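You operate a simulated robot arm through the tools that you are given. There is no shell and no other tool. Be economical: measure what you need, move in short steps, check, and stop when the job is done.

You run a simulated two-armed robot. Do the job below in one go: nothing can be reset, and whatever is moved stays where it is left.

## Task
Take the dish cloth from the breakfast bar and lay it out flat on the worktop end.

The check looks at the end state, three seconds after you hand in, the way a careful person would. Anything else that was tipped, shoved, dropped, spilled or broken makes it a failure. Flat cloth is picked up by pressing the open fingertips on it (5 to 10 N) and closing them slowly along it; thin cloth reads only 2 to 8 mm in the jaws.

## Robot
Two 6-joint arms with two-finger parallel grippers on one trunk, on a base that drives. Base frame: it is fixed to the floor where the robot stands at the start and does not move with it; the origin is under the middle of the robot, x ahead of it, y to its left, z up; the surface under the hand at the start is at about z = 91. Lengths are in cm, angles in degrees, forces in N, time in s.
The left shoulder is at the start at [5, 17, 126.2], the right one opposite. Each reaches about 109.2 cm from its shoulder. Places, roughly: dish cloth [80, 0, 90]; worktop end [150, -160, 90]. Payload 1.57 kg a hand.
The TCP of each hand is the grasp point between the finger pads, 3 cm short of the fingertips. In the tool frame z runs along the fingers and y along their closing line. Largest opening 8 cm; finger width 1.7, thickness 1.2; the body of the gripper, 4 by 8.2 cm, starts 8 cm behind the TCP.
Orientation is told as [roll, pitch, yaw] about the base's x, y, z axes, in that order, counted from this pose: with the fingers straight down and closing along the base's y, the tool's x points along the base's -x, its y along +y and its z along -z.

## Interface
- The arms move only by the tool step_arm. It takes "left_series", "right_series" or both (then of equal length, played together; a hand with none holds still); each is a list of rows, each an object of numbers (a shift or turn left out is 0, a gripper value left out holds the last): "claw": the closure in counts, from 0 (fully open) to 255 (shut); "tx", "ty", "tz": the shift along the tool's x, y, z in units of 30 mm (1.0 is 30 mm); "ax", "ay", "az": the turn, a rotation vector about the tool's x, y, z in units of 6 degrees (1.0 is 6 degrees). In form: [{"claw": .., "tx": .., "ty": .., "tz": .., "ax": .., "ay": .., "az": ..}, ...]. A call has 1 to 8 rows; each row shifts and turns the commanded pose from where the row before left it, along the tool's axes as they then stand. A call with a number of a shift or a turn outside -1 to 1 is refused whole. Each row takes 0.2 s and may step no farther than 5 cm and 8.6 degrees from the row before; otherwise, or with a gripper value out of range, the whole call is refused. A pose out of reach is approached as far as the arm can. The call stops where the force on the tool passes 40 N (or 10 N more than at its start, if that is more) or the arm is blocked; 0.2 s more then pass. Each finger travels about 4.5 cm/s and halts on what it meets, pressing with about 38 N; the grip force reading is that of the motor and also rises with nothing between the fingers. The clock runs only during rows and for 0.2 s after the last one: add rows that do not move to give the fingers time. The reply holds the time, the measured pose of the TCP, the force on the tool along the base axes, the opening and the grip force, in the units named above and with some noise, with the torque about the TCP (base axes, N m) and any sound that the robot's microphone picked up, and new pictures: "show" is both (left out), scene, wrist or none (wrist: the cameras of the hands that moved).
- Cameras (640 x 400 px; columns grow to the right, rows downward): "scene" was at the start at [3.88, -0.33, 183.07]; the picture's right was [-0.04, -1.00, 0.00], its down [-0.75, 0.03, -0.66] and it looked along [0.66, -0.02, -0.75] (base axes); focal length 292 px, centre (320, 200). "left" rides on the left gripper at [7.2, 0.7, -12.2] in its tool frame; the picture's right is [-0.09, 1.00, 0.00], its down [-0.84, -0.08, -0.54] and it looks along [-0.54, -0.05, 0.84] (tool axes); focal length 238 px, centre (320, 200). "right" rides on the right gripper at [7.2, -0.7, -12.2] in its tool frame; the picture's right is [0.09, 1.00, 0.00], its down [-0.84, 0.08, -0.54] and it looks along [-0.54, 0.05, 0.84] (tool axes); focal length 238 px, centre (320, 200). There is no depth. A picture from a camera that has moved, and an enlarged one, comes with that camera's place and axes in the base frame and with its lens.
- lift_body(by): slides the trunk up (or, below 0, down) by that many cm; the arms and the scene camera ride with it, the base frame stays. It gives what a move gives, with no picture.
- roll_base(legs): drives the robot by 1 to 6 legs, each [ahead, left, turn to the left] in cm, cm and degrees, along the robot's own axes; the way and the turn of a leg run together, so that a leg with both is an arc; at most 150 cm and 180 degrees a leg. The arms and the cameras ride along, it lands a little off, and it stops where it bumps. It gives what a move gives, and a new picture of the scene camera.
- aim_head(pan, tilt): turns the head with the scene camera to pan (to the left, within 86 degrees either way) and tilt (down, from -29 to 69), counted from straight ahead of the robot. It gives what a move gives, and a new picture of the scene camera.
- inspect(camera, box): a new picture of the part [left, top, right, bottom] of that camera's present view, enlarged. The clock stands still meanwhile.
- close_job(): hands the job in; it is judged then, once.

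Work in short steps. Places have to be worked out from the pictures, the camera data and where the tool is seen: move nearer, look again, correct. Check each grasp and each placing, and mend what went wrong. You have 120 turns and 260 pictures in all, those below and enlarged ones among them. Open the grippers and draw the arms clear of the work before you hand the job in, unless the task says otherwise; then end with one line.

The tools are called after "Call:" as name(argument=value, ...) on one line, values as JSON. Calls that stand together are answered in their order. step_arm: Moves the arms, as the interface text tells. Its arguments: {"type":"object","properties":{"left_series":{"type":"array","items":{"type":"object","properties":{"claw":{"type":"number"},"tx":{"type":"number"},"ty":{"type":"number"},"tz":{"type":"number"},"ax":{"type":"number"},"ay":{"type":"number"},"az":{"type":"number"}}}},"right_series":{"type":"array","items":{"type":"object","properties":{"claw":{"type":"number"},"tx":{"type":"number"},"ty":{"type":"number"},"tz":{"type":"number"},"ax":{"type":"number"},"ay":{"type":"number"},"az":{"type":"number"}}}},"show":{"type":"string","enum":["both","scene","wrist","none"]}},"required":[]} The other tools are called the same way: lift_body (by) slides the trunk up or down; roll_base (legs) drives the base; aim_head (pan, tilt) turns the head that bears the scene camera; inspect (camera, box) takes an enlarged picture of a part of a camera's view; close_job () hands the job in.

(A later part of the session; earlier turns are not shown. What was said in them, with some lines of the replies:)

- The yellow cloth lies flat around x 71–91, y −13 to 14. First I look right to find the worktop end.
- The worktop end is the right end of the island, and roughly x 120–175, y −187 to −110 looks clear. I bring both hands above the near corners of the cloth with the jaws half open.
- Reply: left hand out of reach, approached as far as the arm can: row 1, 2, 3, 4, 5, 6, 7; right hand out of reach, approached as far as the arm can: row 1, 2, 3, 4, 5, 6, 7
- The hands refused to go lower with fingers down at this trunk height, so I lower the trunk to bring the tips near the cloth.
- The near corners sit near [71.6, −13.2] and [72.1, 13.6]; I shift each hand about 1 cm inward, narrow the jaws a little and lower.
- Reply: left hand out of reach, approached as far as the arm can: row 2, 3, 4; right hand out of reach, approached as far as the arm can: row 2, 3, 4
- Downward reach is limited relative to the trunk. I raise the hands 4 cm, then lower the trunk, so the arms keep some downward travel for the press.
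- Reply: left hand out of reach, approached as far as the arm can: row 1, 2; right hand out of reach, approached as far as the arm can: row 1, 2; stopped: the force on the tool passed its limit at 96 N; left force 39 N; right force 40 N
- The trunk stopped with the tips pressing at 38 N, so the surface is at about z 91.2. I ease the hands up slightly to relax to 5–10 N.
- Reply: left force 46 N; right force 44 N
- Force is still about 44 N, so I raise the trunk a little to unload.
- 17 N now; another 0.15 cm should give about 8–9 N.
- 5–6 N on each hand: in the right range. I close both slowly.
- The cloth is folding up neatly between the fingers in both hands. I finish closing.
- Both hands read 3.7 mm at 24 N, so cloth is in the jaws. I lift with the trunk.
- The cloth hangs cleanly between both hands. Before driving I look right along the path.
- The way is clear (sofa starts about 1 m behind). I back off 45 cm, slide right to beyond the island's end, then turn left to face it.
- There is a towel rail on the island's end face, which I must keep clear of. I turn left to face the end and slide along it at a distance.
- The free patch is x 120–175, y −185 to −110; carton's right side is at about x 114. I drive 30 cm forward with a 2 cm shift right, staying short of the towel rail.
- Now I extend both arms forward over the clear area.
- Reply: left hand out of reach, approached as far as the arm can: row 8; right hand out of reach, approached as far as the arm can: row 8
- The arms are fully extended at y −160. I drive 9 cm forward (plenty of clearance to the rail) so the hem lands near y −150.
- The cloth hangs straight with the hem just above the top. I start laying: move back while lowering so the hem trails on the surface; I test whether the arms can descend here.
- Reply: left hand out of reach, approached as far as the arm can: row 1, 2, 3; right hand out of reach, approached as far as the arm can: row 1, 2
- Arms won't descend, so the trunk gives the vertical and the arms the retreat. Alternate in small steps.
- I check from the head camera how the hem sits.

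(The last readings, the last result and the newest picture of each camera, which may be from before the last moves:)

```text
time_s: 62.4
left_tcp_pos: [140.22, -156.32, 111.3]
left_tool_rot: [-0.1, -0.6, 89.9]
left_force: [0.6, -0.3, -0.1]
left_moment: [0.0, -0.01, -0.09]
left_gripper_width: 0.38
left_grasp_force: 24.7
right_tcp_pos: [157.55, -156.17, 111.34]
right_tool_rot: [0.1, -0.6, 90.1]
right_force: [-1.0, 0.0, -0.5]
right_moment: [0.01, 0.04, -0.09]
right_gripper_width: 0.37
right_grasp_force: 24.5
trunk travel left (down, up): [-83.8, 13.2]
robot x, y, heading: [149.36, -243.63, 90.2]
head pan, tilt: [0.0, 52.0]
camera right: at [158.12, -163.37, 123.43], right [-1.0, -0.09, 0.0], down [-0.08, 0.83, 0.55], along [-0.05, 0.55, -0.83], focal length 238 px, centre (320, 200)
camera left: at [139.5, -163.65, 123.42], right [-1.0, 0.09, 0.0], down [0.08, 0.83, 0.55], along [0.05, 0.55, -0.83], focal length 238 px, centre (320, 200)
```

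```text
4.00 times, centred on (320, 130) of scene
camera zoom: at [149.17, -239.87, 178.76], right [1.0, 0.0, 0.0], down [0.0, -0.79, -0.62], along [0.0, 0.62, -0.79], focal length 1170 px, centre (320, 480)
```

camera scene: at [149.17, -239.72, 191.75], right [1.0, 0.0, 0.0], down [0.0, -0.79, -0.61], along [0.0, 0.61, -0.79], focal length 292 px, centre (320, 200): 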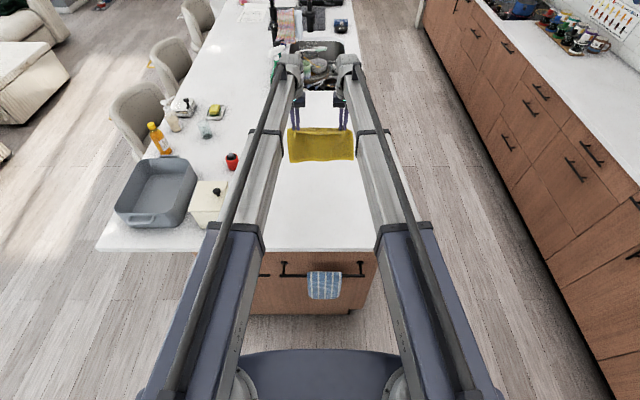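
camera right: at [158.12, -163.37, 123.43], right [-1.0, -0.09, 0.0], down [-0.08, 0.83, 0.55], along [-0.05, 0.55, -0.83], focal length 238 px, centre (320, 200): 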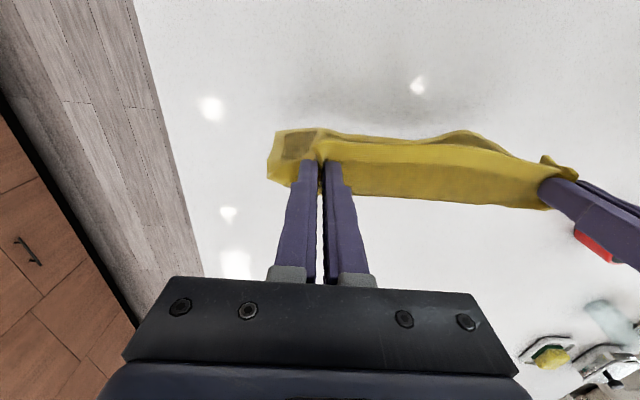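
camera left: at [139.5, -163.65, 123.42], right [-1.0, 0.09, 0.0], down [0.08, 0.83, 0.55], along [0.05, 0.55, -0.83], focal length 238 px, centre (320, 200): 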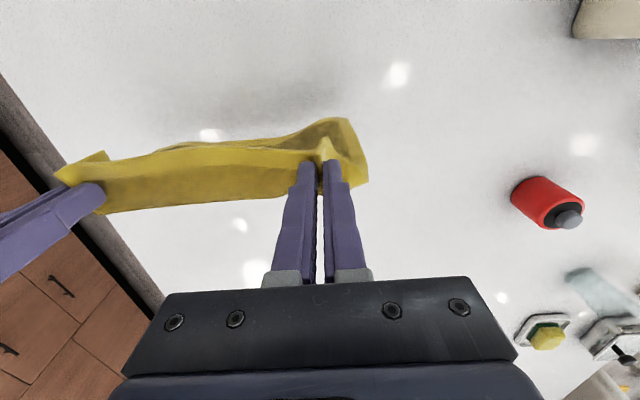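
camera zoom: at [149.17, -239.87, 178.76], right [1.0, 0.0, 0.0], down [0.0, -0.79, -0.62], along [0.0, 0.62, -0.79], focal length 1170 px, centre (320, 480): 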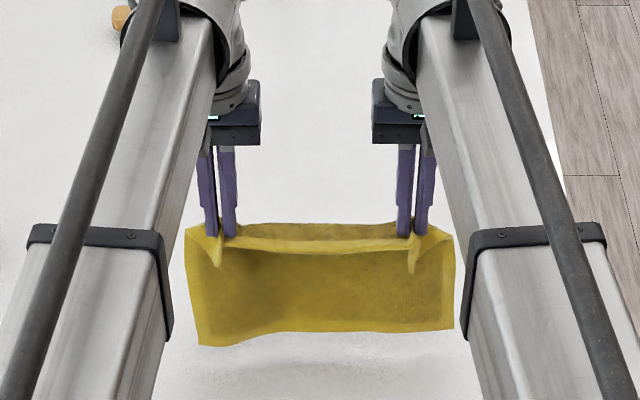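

The hem appears to rest near y −152 ahead of the hands, as wanted. I continue: lower and retreat.

Call:
lift_body(by=-2)

Call:
step_arm(left_series=[{"tx": 0.35}, {"tx": 0.35}, {"tx": 0.35}, {"tx": 0.35}, {}], right_series=[{"tx": 0.35}, {"tx": 0.35}, {"tx": 0.35}, {"tx": 0.35}, {}], show="none")

Call:
inspect(camera="scene", box=[240, 80, 400, 180])

```text
time_s: 63.1
left_tcp_pos: [140.18, -156.28, 109.29]
left_tool_rot: [0.0, -0.6, 90.0]
left_force: [1.5, 0.2, 0.4]
left_moment: [-0.02, -0.02, -0.09]
left_gripper_width: 0.34
left_grasp_force: 24.8
right_tcp_pos: [157.52, -156.22, 109.33]
right_tool_rot: [0.0, -0.6, 90.0]
right_force: [-0.3, 0.1, 0.2]
right_moment: [-0.01, 0.0, -0.05]
right_gripper_width: 0.37
right_grasp_force: 24.6
trunk travel left (down, up): [-81.8, 15.2]
robot x, y, heading: [148.93, -243.08, 90.0]
head pan, tilt: [0.0, 52.0]
```

```text
time_s: 64.3
left_tcp_pos: [140.05, -160.49, 109.37]
left_tool_rot: [0.1, -0.5, 89.9]
left_force: [1.5, -0.1, 0.4]
left_moment: [-0.01, -0.1, -0.08]
left_gripper_width: 0.36
left_grasp_force: 24.8
right_tcp_pos: [157.65, -160.2, 109.28]
right_tool_rot: [0.1, -0.5, 90.1]
right_force: [-2.6, -0.7, 0.1]
right_moment: [-0.02, 0.08, -0.02]
right_gripper_width: 0.34
right_grasp_force: 23.9
trunk travel left (down, up): [-81.8, 15.2]
robot x, y, heading: [149.02, -243.52, 90.0]
head pan, tilt: [0.0, 52.0]
```

```text
4.00 times, centred on (320, 130) of scene
camera zoom: at [149.17, -239.88, 176.76], right [1.0, 0.0, 0.0], down [0.0, -0.79, -0.62], along [0.0, 0.62, -0.79], focal length 1170 px, centre (320, 480)
```

zoom: 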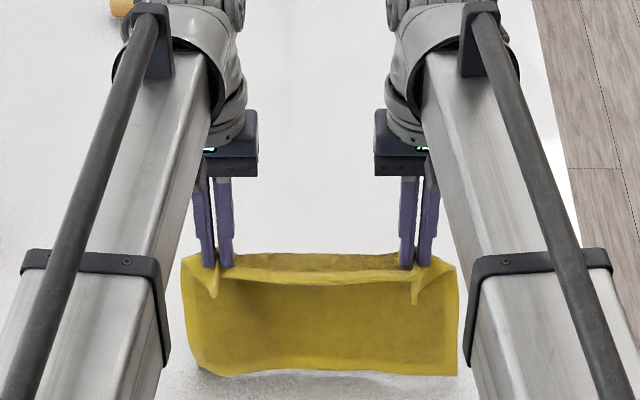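

The lower boundary now looks like a rounded bend with the hem laid forward behind it. I check with a wrist camera.

Call:
inspect(camera="left", box=[0, 50, 480, 350])

```text
1.33 times, centred on (240, 200) of left
camera zoom: at [139.41, -167.83, 121.43], right [-1.0, 0.09, 0.0], down [0.08, 0.83, 0.55], along [0.05, 0.55, -0.83], focal length 318 px, centre (427, 200)
```

zoom: 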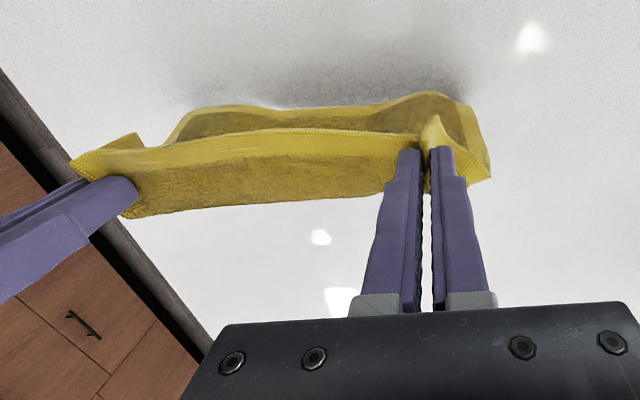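

I need to tell whether the bottom line is the hem or a bend; zooming in further.

Call:
inspect(camera="scene", box=[280, 138, 360, 182])

Call:
inspect(camera="right", box=[240, 100, 440, 220])

```text
8.00 times, centred on (320, 160) of scene
camera zoom: at [149.17, -239.88, 176.76], right [1.0, 0.0, 0.0], down [0.0, -0.79, -0.62], along [0.0, 0.62, -0.79], focal length 2339 px, centre (320, 520)
```

zoom: 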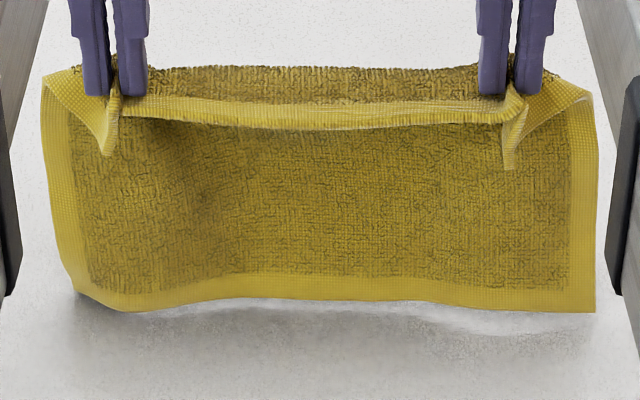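

```text
3.20 times, centred on (340, 160) of right
camera zoom: at [158.19, -167.63, 121.43], right [-1.0, -0.09, 0.0], down [-0.08, 0.83, 0.55], along [-0.05, 0.55, -0.83], focal length 763 px, centre (256, 328)
```

zoom: 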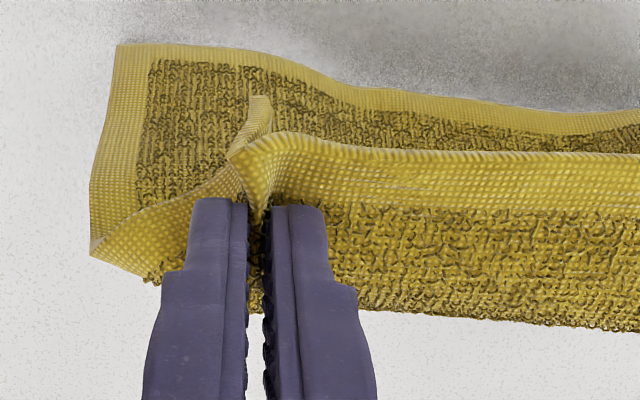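

Very clear now: the flap is on my side, the body hangs from the far side of the fingers, and the hem is just touching near y −157. I lift a bit, go 7 cm forward, and then lay properly.

Call:
lift_body(by=1.5)

Call:
step_arm(left_series=[{"tx": -0.5}, {"tx": -0.6}, {"tx": -0.6}, {"tx": -0.6}, {}, {}], right_series=[{"tx": -0.5}, {"tx": -0.6}, {"tx": -0.6}, {"tx": -0.6}, {}, {}], show="none")

Call:
lift_body(by=-3)

Call:
inspect(camera="scene", box=[270, 110, 370, 170])

Call:
inspect(camera="right", box=[240, 80, 480, 220])

```text
time_s: 64.9
left_tcp_pos: [140.09, -160.53, 110.86]
left_tool_rot: [0.1, -0.6, 90.0]
left_force: [3.0, -1.2, -1.3]
left_moment: [0.0, -0.08, -0.01]
left_gripper_width: 0.37
left_grasp_force: 24.3
right_tcp_pos: [157.63, -160.37, 110.73]
right_tool_rot: [0.0, -0.7, 90.0]
right_force: [-2.0, 0.2, -1.3]
right_moment: [0.01, 0.07, -0.08]
right_gripper_width: 0.34
right_grasp_force: 24.2
trunk travel left (down, up): [-83.3, 13.7]
robot x, y, heading: [149.41, -243.67, 89.9]
head pan, tilt: [0.0, 52.0]
```

```text
time_s: 66.3
left_tcp_pos: [140.06, -153.39, 110.75]
left_tool_rot: [-0.1, -0.6, 90.0]
left_force: [4.1, -0.3, -0.4]
left_moment: [-0.02, -0.1, -0.06]
left_gripper_width: 0.37
left_grasp_force: 24.5
right_tcp_pos: [157.65, -153.35, 110.87]
right_tool_rot: [0.0, -0.5, 90.0]
right_force: [-3.2, -0.6, 0.4]
right_moment: [-0.02, 0.15, -0.1]
right_gripper_width: 0.36
right_grasp_force: 24.0
trunk travel left (down, up): [-83.3, 13.7]
robot x, y, heading: [149.22, -243.37, 90.0]
head pan, tilt: [0.0, 52.0]
```

```text
time_s: 67.1
left_tcp_pos: [140.07, -153.38, 107.85]
left_tool_rot: [-0.1, -0.6, 90.0]
left_force: [3.1, 0.3, 0.2]
left_moment: [-0.01, -0.11, -0.08]
left_gripper_width: 0.37
left_grasp_force: 24.4
right_tcp_pos: [157.65, -153.36, 107.77]
right_tool_rot: [0.0, -0.6, 90.0]
right_force: [-3.4, 0.2, -0.2]
right_moment: [0.03, 0.12, -0.07]
right_gripper_width: 0.37
right_grasp_force: 24.7
trunk travel left (down, up): [-80.3, 16.7]
robot x, y, heading: [149.11, -243.4, 89.9]
head pan, tilt: [0.0, 52.0]
```

```text
6.40 times, centred on (320, 140) of scene
camera zoom: at [149.17, -239.96, 175.26], right [1.0, 0.0, 0.0], down [0.0, -0.79, -0.62], along [0.0, 0.62, -0.79], focal length 1872 px, centre (320, 584)
```

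zoom: 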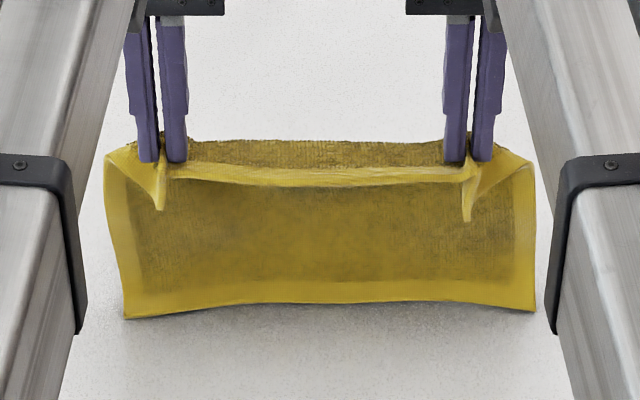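

```text
2.67 times, centred on (360, 150) of right
camera zoom: at [158.31, -160.71, 119.97], right [-1.0, -0.09, 0.0], down [-0.08, 0.83, 0.55], along [-0.05, 0.55, -0.83], focal length 636 px, centre (213, 333)
```

zoom: 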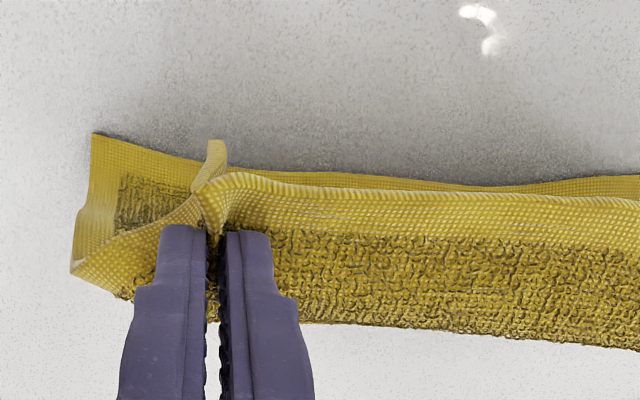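

The hem rests at about y −150.5 ahead of the fingers. Now I retreat and lower along the arc.

Call:
step_arm(left_series=[{"tx": 0.3}, {"tx": 0.35}, {"tx": 0.35}, {"tx": 0.35}, {"tx": 0.3}, {}], right_series=[{"tx": 0.3}, {"tx": 0.35}, {"tx": 0.35}, {"tx": 0.35}, {"tx": 0.3}, {}], show="none")

Call:
lift_body(by=-2)

Call:
inspect(camera="scene", box=[260, 110, 380, 185])

Call:
inspect(camera="right", box=[240, 80, 560, 280])

```text
time_s: 68.5
left_tcp_pos: [139.96, -158.27, 107.76]
left_tool_rot: [0.0, -0.6, 90.0]
left_force: [4.1, -0.4, 0.5]
left_moment: [0.0, -0.13, -0.06]
left_gripper_width: 0.39
left_grasp_force: 24.9
right_tcp_pos: [157.66, -158.34, 107.87]
right_tool_rot: [0.1, -0.6, 90.0]
right_force: [-3.7, -0.2, -0.2]
right_moment: [0.03, 0.12, -0.1]
right_gripper_width: 0.35
right_grasp_force: 24.9
trunk travel left (down, up): [-80.3, 16.7]
robot x, y, heading: [149.1, -243.79, 90.1]
head pan, tilt: [0.0, 52.0]
```

```text
time_s: 69.2
left_tcp_pos: [139.99, -158.26, 105.87]
left_tool_rot: [0.1, -0.6, 90.0]
left_force: [4.0, -0.1, -0.4]
left_moment: [0.0, -0.13, -0.04]
left_gripper_width: 0.38
left_grasp_force: 24.8
right_tcp_pos: [157.73, -158.34, 105.77]
right_tool_rot: [0.0, -0.6, 90.0]
right_force: [-3.8, 0.0, -0.6]
right_moment: [-0.01, 0.1, -0.1]
right_gripper_width: 0.35
right_grasp_force: 24.3
trunk travel left (down, up): [-78.3, 18.7]
robot x, y, heading: [149.31, -243.49, 90.1]
head pan, tilt: [0.0, 52.0]
```

```text
5.33 times, centred on (320, 148) of scene
camera zoom: at [149.17, -239.97, 173.26], right [1.0, 0.0, 0.0], down [0.0, -0.79, -0.62], along [0.0, 0.62, -0.79], focal length 1560 px, centre (320, 480)
```

zoom: 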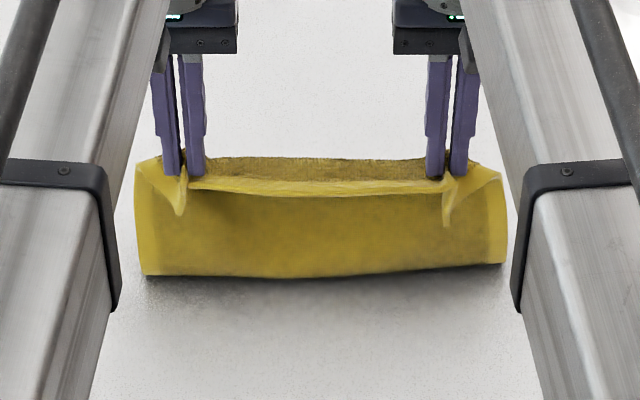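

```text
2.00 times, centred on (400, 180) of right
camera zoom: at [158.28, -165.7, 117.97], right [-1.0, -0.09, 0.0], down [-0.08, 0.83, 0.55], along [-0.05, 0.55, -0.83], focal length 477 px, centre (160, 240)
```

zoom: 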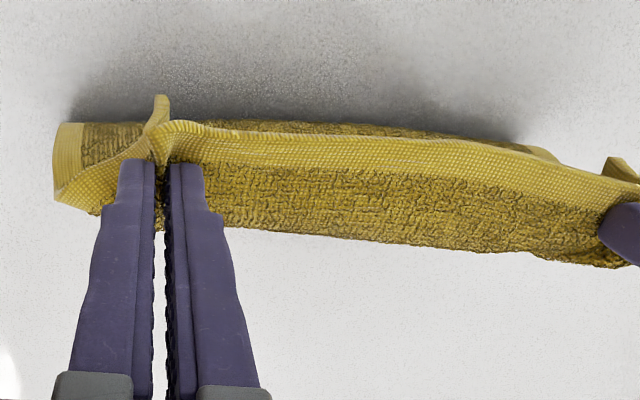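

The hem is now laid forward with a clean bend. I continue back and down.

Call:
step_arm(left_series=[{"tx": 0.3}, {"tx": 0.35}, {"tx": 0.35}, {"tx": 0.2}, {}], right_series=[{"tx": 0.3}, {"tx": 0.35}, {"tx": 0.35}, {"tx": 0.2}, {}], show="none")

Call:
lift_body(by=-3.5)

Call:
step_arm(left_series=[{"tx": 0.3}, {"tx": 0.35}, {"tx": 0.2}, {}], right_series=[{"tx": 0.3}, {"tx": 0.35}, {"tx": 0.2}, {}], show="none")

Call:
inspect(camera="scene", box=[256, 110, 384, 190])

Call:
inspect(camera="right", box=[240, 80, 560, 280])

```text
time_s: 70.3
left_tcp_pos: [139.87, -162.01, 105.68]
left_tool_rot: [0.1, -0.7, 90.1]
left_force: [4.0, 0.1, -0.1]
left_moment: [-0.01, -0.15, -0.1]
left_gripper_width: 0.38
left_grasp_force: 24.1
right_tcp_pos: [157.61, -162.01, 105.79]
right_tool_rot: [0.1, -0.6, 90.1]
right_force: [-4.1, 0.5, 0.0]
right_moment: [0.01, 0.17, -0.11]
right_gripper_width: 0.35
right_grasp_force: 24.6
trunk travel left (down, up): [-78.3, 18.7]
robot x, y, heading: [149.3, -243.17, 89.9]
head pan, tilt: [0.0, 52.0]
```

```text
time_s: 71.1
left_tcp_pos: [140.02, -162.08, 102.22]
left_tool_rot: [-0.1, -0.6, 89.9]
left_force: [3.6, 1.0, 0.0]
left_moment: [0.01, -0.13, -0.07]
left_gripper_width: 0.36
left_grasp_force: 24.6
right_tcp_pos: [157.75, -161.98, 102.32]
right_tool_rot: [-0.1, -0.6, 90.0]
right_force: [-4.6, 0.3, -0.3]
right_moment: [-0.01, 0.09, -0.11]
right_gripper_width: 0.34
right_grasp_force: 24.5
trunk travel left (down, up): [-74.8, 22.2]
robot x, y, heading: [149.39, -243.57, 90.0]
head pan, tilt: [0.0, 52.0]
```

```text
time_s: 72.1
left_tcp_pos: [140.13, -164.56, 102.38]
left_tool_rot: [0.0, -0.6, 90.0]
left_force: [5.0, 0.5, 0.1]
left_moment: [0.0, -0.16, -0.05]
left_gripper_width: 0.38
left_grasp_force: 25.0
right_tcp_pos: [157.67, -164.5, 102.26]
right_tool_rot: [0.0, -0.7, 89.9]
right_force: [-4.9, -0.1, -0.7]
right_moment: [0.02, 0.15, -0.08]
right_gripper_width: 0.38
right_grasp_force: 24.1
trunk travel left (down, up): [-74.8, 22.2]
robot x, y, heading: [149.22, -243.28, 90.0]
head pan, tilt: [0.0, 52.0]
```

```text
5.00 times, centred on (320, 150) of scene
camera zoom: at [149.17, -239.91, 169.76], right [1.0, 0.0, 0.0], down [0.0, -0.79, -0.62], along [0.0, 0.62, -0.79], focal length 1462 px, centre (320, 450)
```

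zoom: 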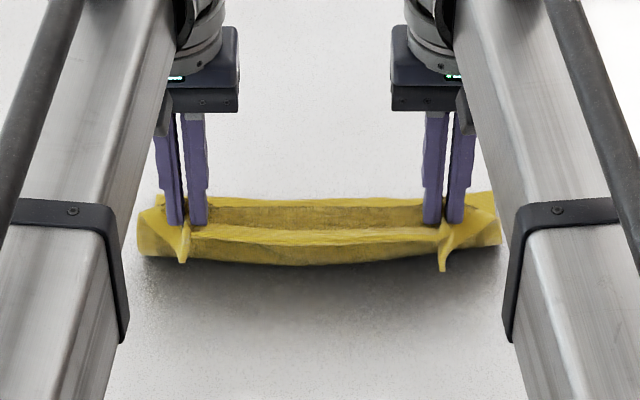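

```text
2.00 times, centred on (400, 180) of right
camera zoom: at [158.29, -171.76, 114.44], right [-1.0, -0.09, 0.0], down [-0.08, 0.83, 0.55], along [-0.05, 0.55, -0.83], focal length 477 px, centre (160, 240)
```

zoom: 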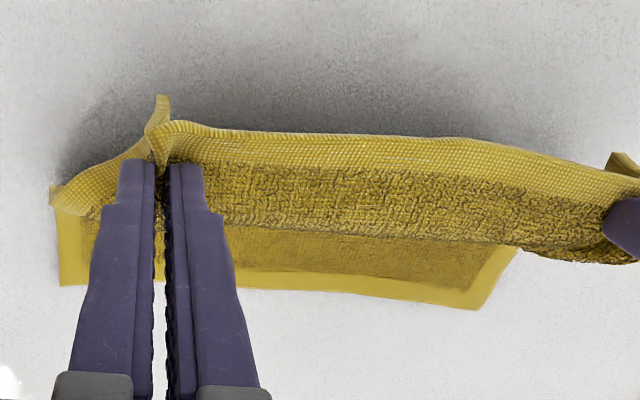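

The hem lies flat forward at about y −153. Continue down and back.

Call:
step_arm(left_series=[{"tx": 0.3}, {"tx": 0.2}, {}], right_series=[{"tx": 0.3}, {"tx": 0.2}, {}], show="none")

Call:
lift_body(by=-3.5)

Call:
step_arm(left_series=[{"tx": 0.3}, {"tx": 0.2}, {}], right_series=[{"tx": 0.3}, {"tx": 0.2}, {}], show="none")

Call:
inspect(camera="left", box=[80, 80, 400, 280])

Call:
inspect(camera="right", box=[240, 80, 560, 280])

```text
time_s: 72.9
left_tcp_pos: [139.96, -165.97, 102.27]
left_tool_rot: [-0.1, -0.6, 90.0]
left_force: [5.3, 0.2, 0.0]
left_moment: [0.0, -0.13, -0.05]
left_gripper_width: 0.4
left_grasp_force: 25.0
right_tcp_pos: [157.57, -166.02, 102.24]
right_tool_rot: [0.0, -0.6, 90.0]
right_force: [-4.4, -0.7, 0.0]
right_moment: [-0.01, 0.16, -0.08]
right_gripper_width: 0.36
right_grasp_force: 23.9
trunk travel left (down, up): [-74.8, 22.2]
robot x, y, heading: [149.32, -243.33, 90.0]
head pan, tilt: [0.0, 52.0]
```

```text
time_s: 73.7
left_tcp_pos: [139.88, -166.08, 98.78]
left_tool_rot: [0.1, -0.5, 90.0]
left_force: [4.2, 0.2, 0.2]
left_moment: [0.0, -0.11, -0.06]
left_gripper_width: 0.4
left_grasp_force: 24.4
right_tcp_pos: [157.77, -165.91, 98.88]
right_tool_rot: [-0.1, -0.6, 90.0]
right_force: [-4.8, -0.4, -0.2]
right_moment: [-0.02, 0.2, -0.06]
right_gripper_width: 0.38
right_grasp_force: 23.9
trunk travel left (down, up): [-71.3, 25.7]
robot x, y, heading: [148.84, -243.5, 90.1]
head pan, tilt: [0.0, 52.0]
```

```text
time_s: 74.5
left_tcp_pos: [139.96, -167.4, 98.8]
left_tool_rot: [0.0, -0.6, 90.0]
left_force: [6.2, 0.5, 0.0]
left_moment: [0.0, -0.15, -0.03]
left_gripper_width: 0.37
left_grasp_force: 24.5
right_tcp_pos: [157.87, -167.49, 98.83]
right_tool_rot: [0.0, -0.5, 90.0]
right_force: [-6.2, -0.8, -0.2]
right_moment: [0.01, 0.16, -0.07]
right_gripper_width: 0.34
right_grasp_force: 24.5
trunk travel left (down, up): [-71.3, 25.7]
robot x, y, heading: [149.16, -243.59, 89.9]
head pan, tilt: [0.0, 52.0]
```

```text
2.00 times, centred on (240, 180) of left
camera zoom: at [139.29, -174.91, 110.95], right [-1.0, 0.09, 0.0], down [0.08, 0.83, 0.55], along [0.05, 0.55, -0.83], focal length 477 px, centre (480, 240)
```

zoom: 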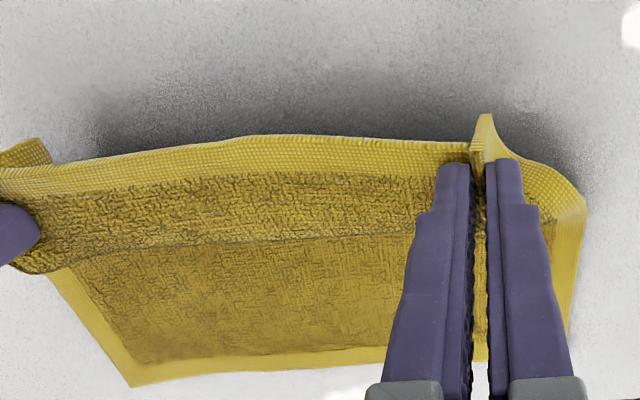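

```text
2.00 times, centred on (400, 180) of right
camera zoom: at [158.37, -174.75, 110.95], right [-1.0, -0.09, 0.0], down [-0.08, 0.83, 0.55], along [-0.05, 0.55, -0.83], focal length 477 px, centre (160, 240)
```

zoom: 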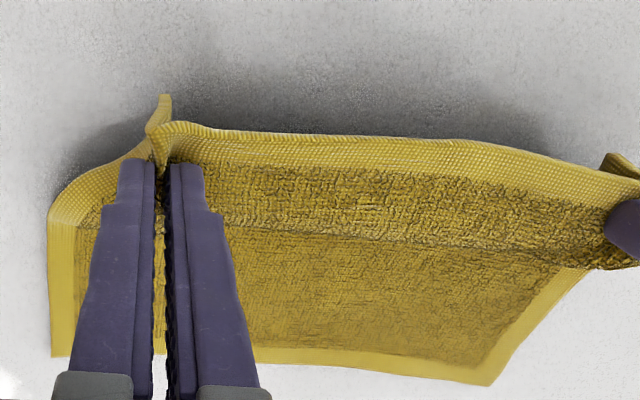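

Going well; hem stable at y −153.5. Final descent nearing the surface.

Call:
lift_body(by=-2.5)

Call:
step_arm(left_series=[{"tx": 0.3}, {"tx": 0.2}, {}], right_series=[{"tx": 0.3}, {"tx": 0.2}, {}], show="none")

Call:
lift_body(by=-1.2)

Call:
inspect(camera="left", box=[80, 80, 400, 280])

Call:
inspect(camera="right", box=[240, 80, 560, 280])

```text
time_s: 75.2
left_tcp_pos: [139.97, -167.56, 96.44]
left_tool_rot: [0.0, -0.6, 90.0]
left_force: [6.0, 0.1, -0.1]
left_moment: [0.0, -0.21, -0.06]
left_gripper_width: 0.38
left_grasp_force: 24.8
right_tcp_pos: [157.72, -167.45, 96.29]
right_tool_rot: [0.0, -0.6, 89.9]
right_force: [-6.5, 1.0, 0.9]
right_moment: [0.03, 0.2, -0.1]
right_gripper_width: 0.35
right_grasp_force: 24.5
trunk travel left (down, up): [-68.8, 28.2]
robot x, y, heading: [149.3, -243.26, 89.9]
head pan, tilt: [0.0, 52.0]
```

```text
time_s: 76.0
left_tcp_pos: [140.02, -168.93, 96.28]
left_tool_rot: [0.1, -0.5, 90.0]
left_force: [6.2, -0.5, 0.7]
left_moment: [0.01, -0.2, -0.07]
left_gripper_width: 0.39
left_grasp_force: 24.6
right_tcp_pos: [157.75, -168.79, 96.18]
right_tool_rot: [0.0, -0.6, 90.0]
right_force: [-5.1, 0.1, 0.0]
right_moment: [-0.02, 0.2, -0.11]
right_gripper_width: 0.36
right_grasp_force: 24.1
trunk travel left (down, up): [-68.8, 28.2]
robot x, y, heading: [149.4, -243.35, 90.1]
head pan, tilt: [0.0, 52.0]
```

```text
time_s: 76.6
left_tcp_pos: [139.97, -169.08, 95.19]
left_tool_rot: [0.0, -0.6, 90.1]
left_force: [5.7, -0.7, -0.3]
left_moment: [0.01, -0.17, -0.05]
left_gripper_width: 0.38
left_grasp_force: 24.2
right_tcp_pos: [157.8, -168.87, 95.12]
right_tool_rot: [0.0, -0.6, 90.0]
right_force: [-6.3, -0.2, 0.3]
right_moment: [-0.01, 0.21, -0.08]
right_gripper_width: 0.37
right_grasp_force: 24.6
trunk travel left (down, up): [-67.6, 29.4]
robot x, y, heading: [148.96, -243.52, 89.7]
head pan, tilt: [0.0, 52.0]
```

```text
2.00 times, centred on (240, 180) of left
camera zoom: at [139.28, -176.4, 107.26], right [-1.0, 0.09, 0.0], down [0.08, 0.83, 0.55], along [0.05, 0.55, -0.83], focal length 477 px, centre (480, 240)
```

zoom: 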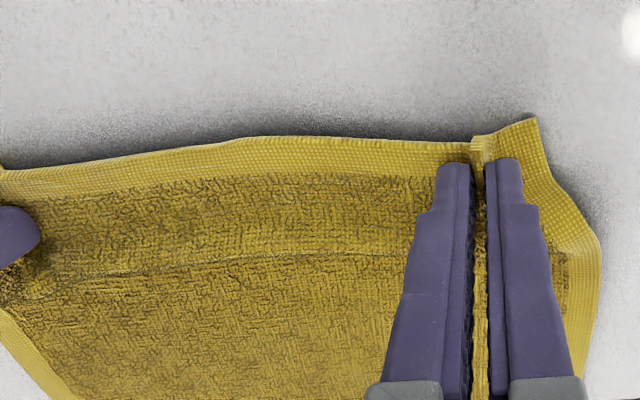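

```text
2.00 times, centred on (400, 180) of right
camera zoom: at [158.38, -176.15, 107.27], right [-1.0, -0.09, 0.0], down [-0.08, 0.83, 0.55], along [-0.05, 0.55, -0.83], focal length 477 px, centre (160, 240)
```

zoom: 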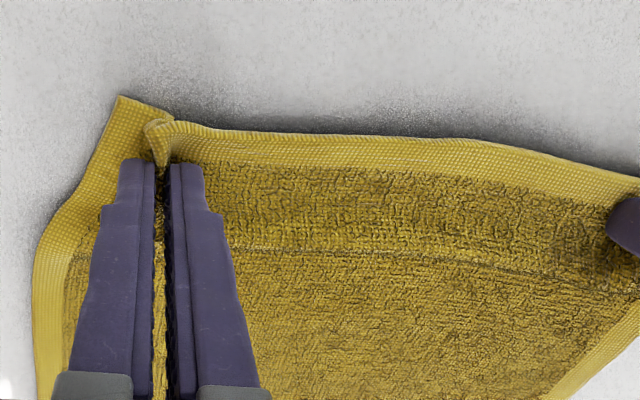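

Almost flat. One more centimetre back, then lower to contact.

Call:
step_arm(left_series=[{"tx": 0.3}, {"tx": 0.1}, {}], right_series=[{"tx": 0.3}, {"tx": 0.1}, {}], show="none")

Call:
lift_body(by=-0.8)

```text
time_s: 77.4
left_tcp_pos: [139.96, -170.19, 95.06]
left_tool_rot: [0.0, -0.6, 89.9]
left_force: [6.7, 0.1, 0.0]
left_moment: [0.01, -0.22, -0.02]
left_gripper_width: 0.37
left_grasp_force: 24.1
right_tcp_pos: [157.9, -170.07, 95.15]
right_tool_rot: [0.0, -0.5, 89.9]
right_force: [-7.3, -0.1, 0.6]
right_moment: [0.0, 0.17, -0.1]
right_gripper_width: 0.38
right_grasp_force: 24.4
trunk travel left (down, up): [-67.6, 29.4]
robot x, y, heading: [149.24, -243.45, 90.2]
head pan, tilt: [0.0, 52.0]
```

```text
time_s: 78.0
left_tcp_pos: [139.9, -170.28, 94.4]
left_tool_rot: [0.0, -0.7, 90.0]
left_force: [7.1, -0.4, 1.6]
left_moment: [-0.03, -0.23, -0.04]
left_gripper_width: 0.37
left_grasp_force: 24.1
right_tcp_pos: [157.81, -170.08, 94.56]
right_tool_rot: [0.0, -0.8, 90.0]
right_force: [-6.0, 1.8, 18.5]
right_moment: [-0.02, 0.16, -0.03]
right_gripper_width: 0.35
right_grasp_force: 24.9
trunk travel left (down, up): [-66.8, 30.2]
robot x, y, heading: [149.07, -243.67, 89.9]
head pan, tilt: [0.0, 52.0]
```

Contact made. I open slowly with the tips on the cloth so the pinched pleats spread back out.

Call:
step_arm(left_series=[{"claw": 235}, {"claw": 222}, {"claw": 209}, {"claw": 196}, {"claw": 183}, {"claw": 170}, {"claw": 157}, {"claw": 144}], right_series=[{"claw": 235}, {"claw": 222}, {"claw": 209}, {"claw": 196}, {"claw": 183}, {"claw": 170}, {"claw": 157}, {"claw": 144}], show="wrist")

```text
time_s: 79.8
left_tcp_pos: [139.97, -170.28, 94.38]
left_tool_rot: [0.1, -0.5, 90.0]
left_force: [0.9, -0.6, 4.0]
left_moment: [-0.03, 0.0, -0.02]
left_gripper_width: 3.17
left_grasp_force: 0.0
right_tcp_pos: [157.83, -170.08, 94.33]
right_tool_rot: [0.0, -0.7, 90.0]
right_force: [-2.0, -1.6, 7.4]
right_moment: [-0.06, -0.02, -0.01]
right_gripper_width: 3.05
right_grasp_force: 0.0
trunk travel left (down, up): [-66.8, 30.2]
robot x, y, heading: [149.21, -243.75, 89.9]
head pan, tilt: [0.0, 52.0]
camera right: at [158.4, -177.37, 106.51], right [-1.0, -0.09, 0.0], down [-0.08, 0.83, 0.55], along [-0.05, 0.55, -0.83], focal length 238 px, centre (320, 200)
camera left: at [139.25, -177.65, 106.5], right [-1.0, 0.09, 0.0], down [0.08, 0.83, 0.55], along [0.05, 0.55, -0.83], focal length 238 px, centre (320, 200)
```

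right: 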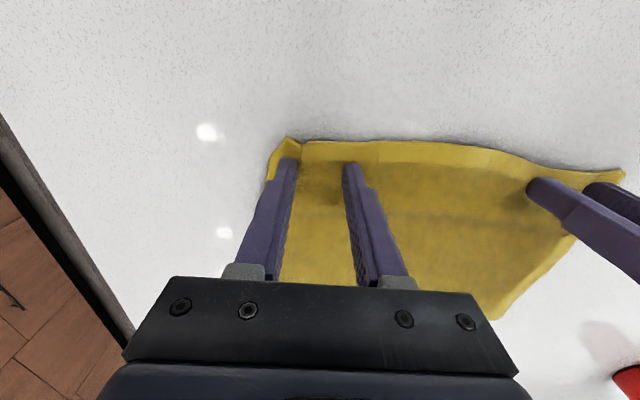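
left: 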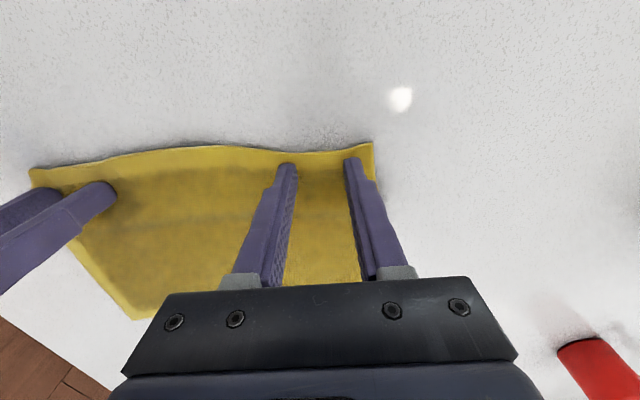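

Left spread out beautifully; the right outer corner is a bit curled. I lift the trunk off and look.

Call:
lift_body(by=6)

Call:
inspect(camera="right", box=[220, 60, 540, 260])

Call:
inspect(camera="left", box=[80, 60, 400, 260])

Call:
inspect(camera="scene", box=[240, 100, 400, 200])

```text
time_s: 80.8
left_tcp_pos: [139.95, -170.23, 100.33]
left_tool_rot: [0.0, -0.7, 90.0]
left_force: [0.1, 0.8, 0.7]
left_moment: [-0.02, 0.02, 0.02]
left_gripper_width: 3.48
left_grasp_force: 0.0
right_tcp_pos: [157.86, -170.01, 100.24]
right_tool_rot: [0.1, -0.6, 90.0]
right_force: [-0.2, 0.0, 0.3]
right_moment: [-0.02, 0.0, 0.01]
right_gripper_width: 3.45
right_grasp_force: 0.1
trunk travel left (down, up): [-72.8, 24.2]
robot x, y, heading: [149.3, -243.6, 89.9]
head pan, tilt: [0.0, 52.0]
```

```text
2.00 times, centred on (380, 160) of right
camera zoom: at [158.42, -177.28, 112.44], right [-1.0, -0.09, 0.0], down [-0.08, 0.83, 0.55], along [-0.05, 0.55, -0.83], focal length 477 px, centre (200, 280)
```

zoom: 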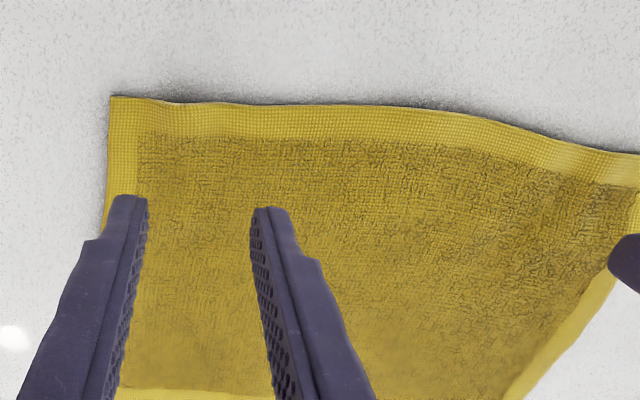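

```text
2.00 times, centred on (240, 160) of left
camera zoom: at [139.25, -177.56, 112.43], right [-1.0, 0.09, 0.0], down [0.08, 0.83, 0.55], along [0.05, 0.55, -0.83], focal length 477 px, centre (480, 280)
```

zoom: 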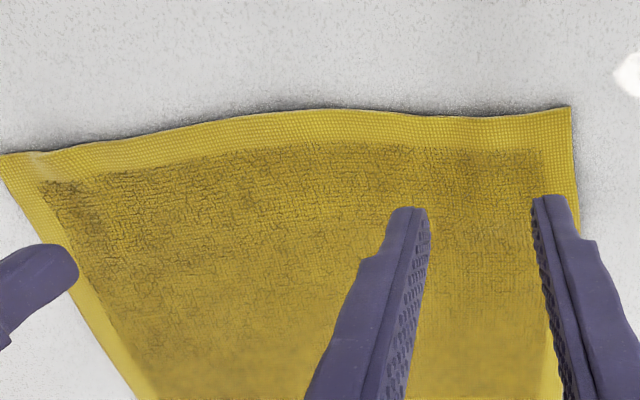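

```text
4.00 times, centred on (320, 150) of scene
camera zoom: at [149.17, -239.9, 167.75], right [1.0, 0.0, 0.0], down [0.0, -0.79, -0.62], along [0.0, 0.62, -0.79], focal length 1170 px, centre (320, 400)
```

zoom: 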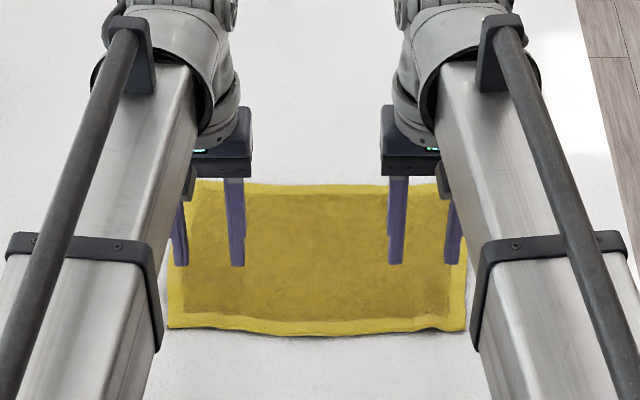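

The cloth is flat, all four corners spread. I raise clear, open the hands, and back the robot off.

Call:
lift_body(by=22)

Call:
step_arm(left_series=[{"claw": 0}, {}, {}], right_series=[{"claw": 0}, {}, {}], show="none")

Call:
roll_base(legs=[[-45, 0, 0]])

Call:
inspect(camera="scene", box=[160, 20, 420, 182])

```text
time_s: 83.1
left_tcp_pos: [139.92, -170.12, 122.29]
left_tool_rot: [-0.1, -0.7, 89.9]
left_force: [-0.6, -0.2, 1.1]
left_moment: [-0.02, 0.0, -0.01]
left_gripper_width: 3.47
left_grasp_force: 0.1
right_tcp_pos: [157.81, -169.97, 122.23]
right_tool_rot: [0.1, -0.6, 89.9]
right_force: [0.3, 0.7, -0.4]
right_moment: [-0.02, -0.01, 0.01]
right_gripper_width: 3.48
right_grasp_force: 0.0
trunk travel left (down, up): [-94.8, 2.2]
robot x, y, heading: [149.27, -243.45, 89.9]
head pan, tilt: [0.0, 52.0]
```

```text
time_s: 83.9
left_tcp_pos: [139.93, -170.27, 122.29]
left_tool_rot: [0.0, -0.5, 90.0]
left_force: [-0.6, -0.7, -0.8]
left_moment: [-0.02, -0.01, -0.01]
left_gripper_width: 8.01
left_grasp_force: 0.0
right_tcp_pos: [157.72, -170.04, 122.42]
right_tool_rot: [0.0, -0.6, 90.0]
right_force: [-1.1, -0.2, -0.8]
right_moment: [-0.01, 0.02, 0.02]
right_gripper_width: 7.98
right_grasp_force: 0.0
trunk travel left (down, up): [-94.8, 2.2]
robot x, y, heading: [149.36, -243.53, 90.2]
head pan, tilt: [0.0, 52.0]
```

```text
time_s: 86.6
left_tcp_pos: [140.18, -214.66, 122.44]
left_tool_rot: [0.0, -0.6, 89.8]
left_force: [0.1, -0.1, -0.4]
left_moment: [-0.02, 0.0, 0.01]
left_gripper_width: 8.03
left_grasp_force: 0.0
right_tcp_pos: [157.98, -214.4, 122.21]
right_tool_rot: [-0.1, -0.7, 89.8]
right_force: [-0.1, 0.5, 0.1]
right_moment: [0.01, 0.02, 0.0]
right_gripper_width: 7.99
right_grasp_force: 0.1
trunk travel left (down, up): [-94.8, 2.2]
robot x, y, heading: [148.71, -288.1, 89.6]
head pan, tilt: [0.0, 52.0]
camera scene: at [149.1, -284.45, 189.76], right [1.0, 0.0, 0.0], down [0.0, -0.79, -0.62], along [0.0, 0.62, -0.79], focal length 292 px, centre (320, 200)
```

scene: 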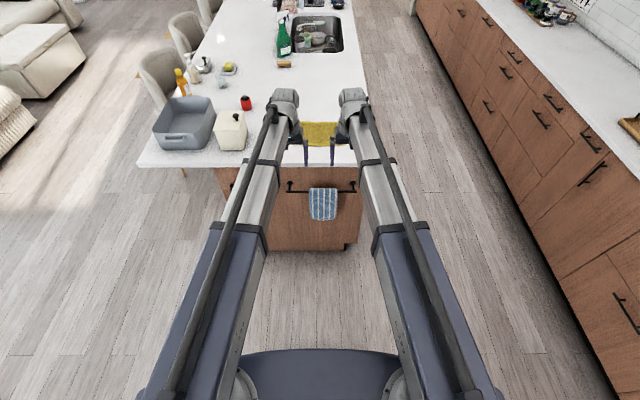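

```text
2.46 times, centred on (290, 101) of scene
camera zoom: at [149.1, -284.45, 189.76], right [1.0, 0.0, 0.0], down [0.0, -0.79, -0.62], along [0.0, 0.62, -0.79], focal length 720 px, centre (394, 444)
```

zoom: 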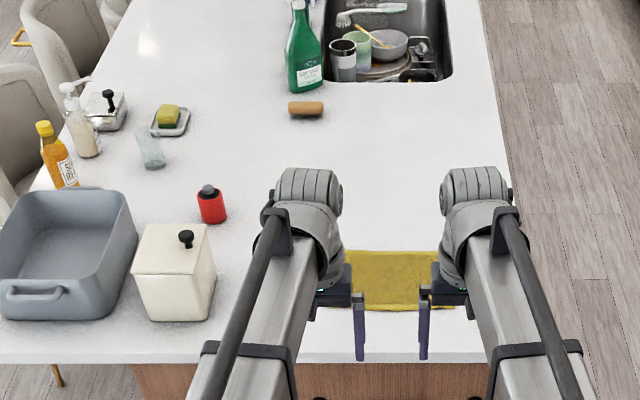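

The cloth lies flat on the worktop end, nothing else has moved, and the hands are open and clear. I hand in.

Call:
close_job()

```text
The job is handed in.
```

The dish cloth is laid out flat on the worktop end, nothing else there looked disturbed, and both grippers are open and clear; the job is handed in.
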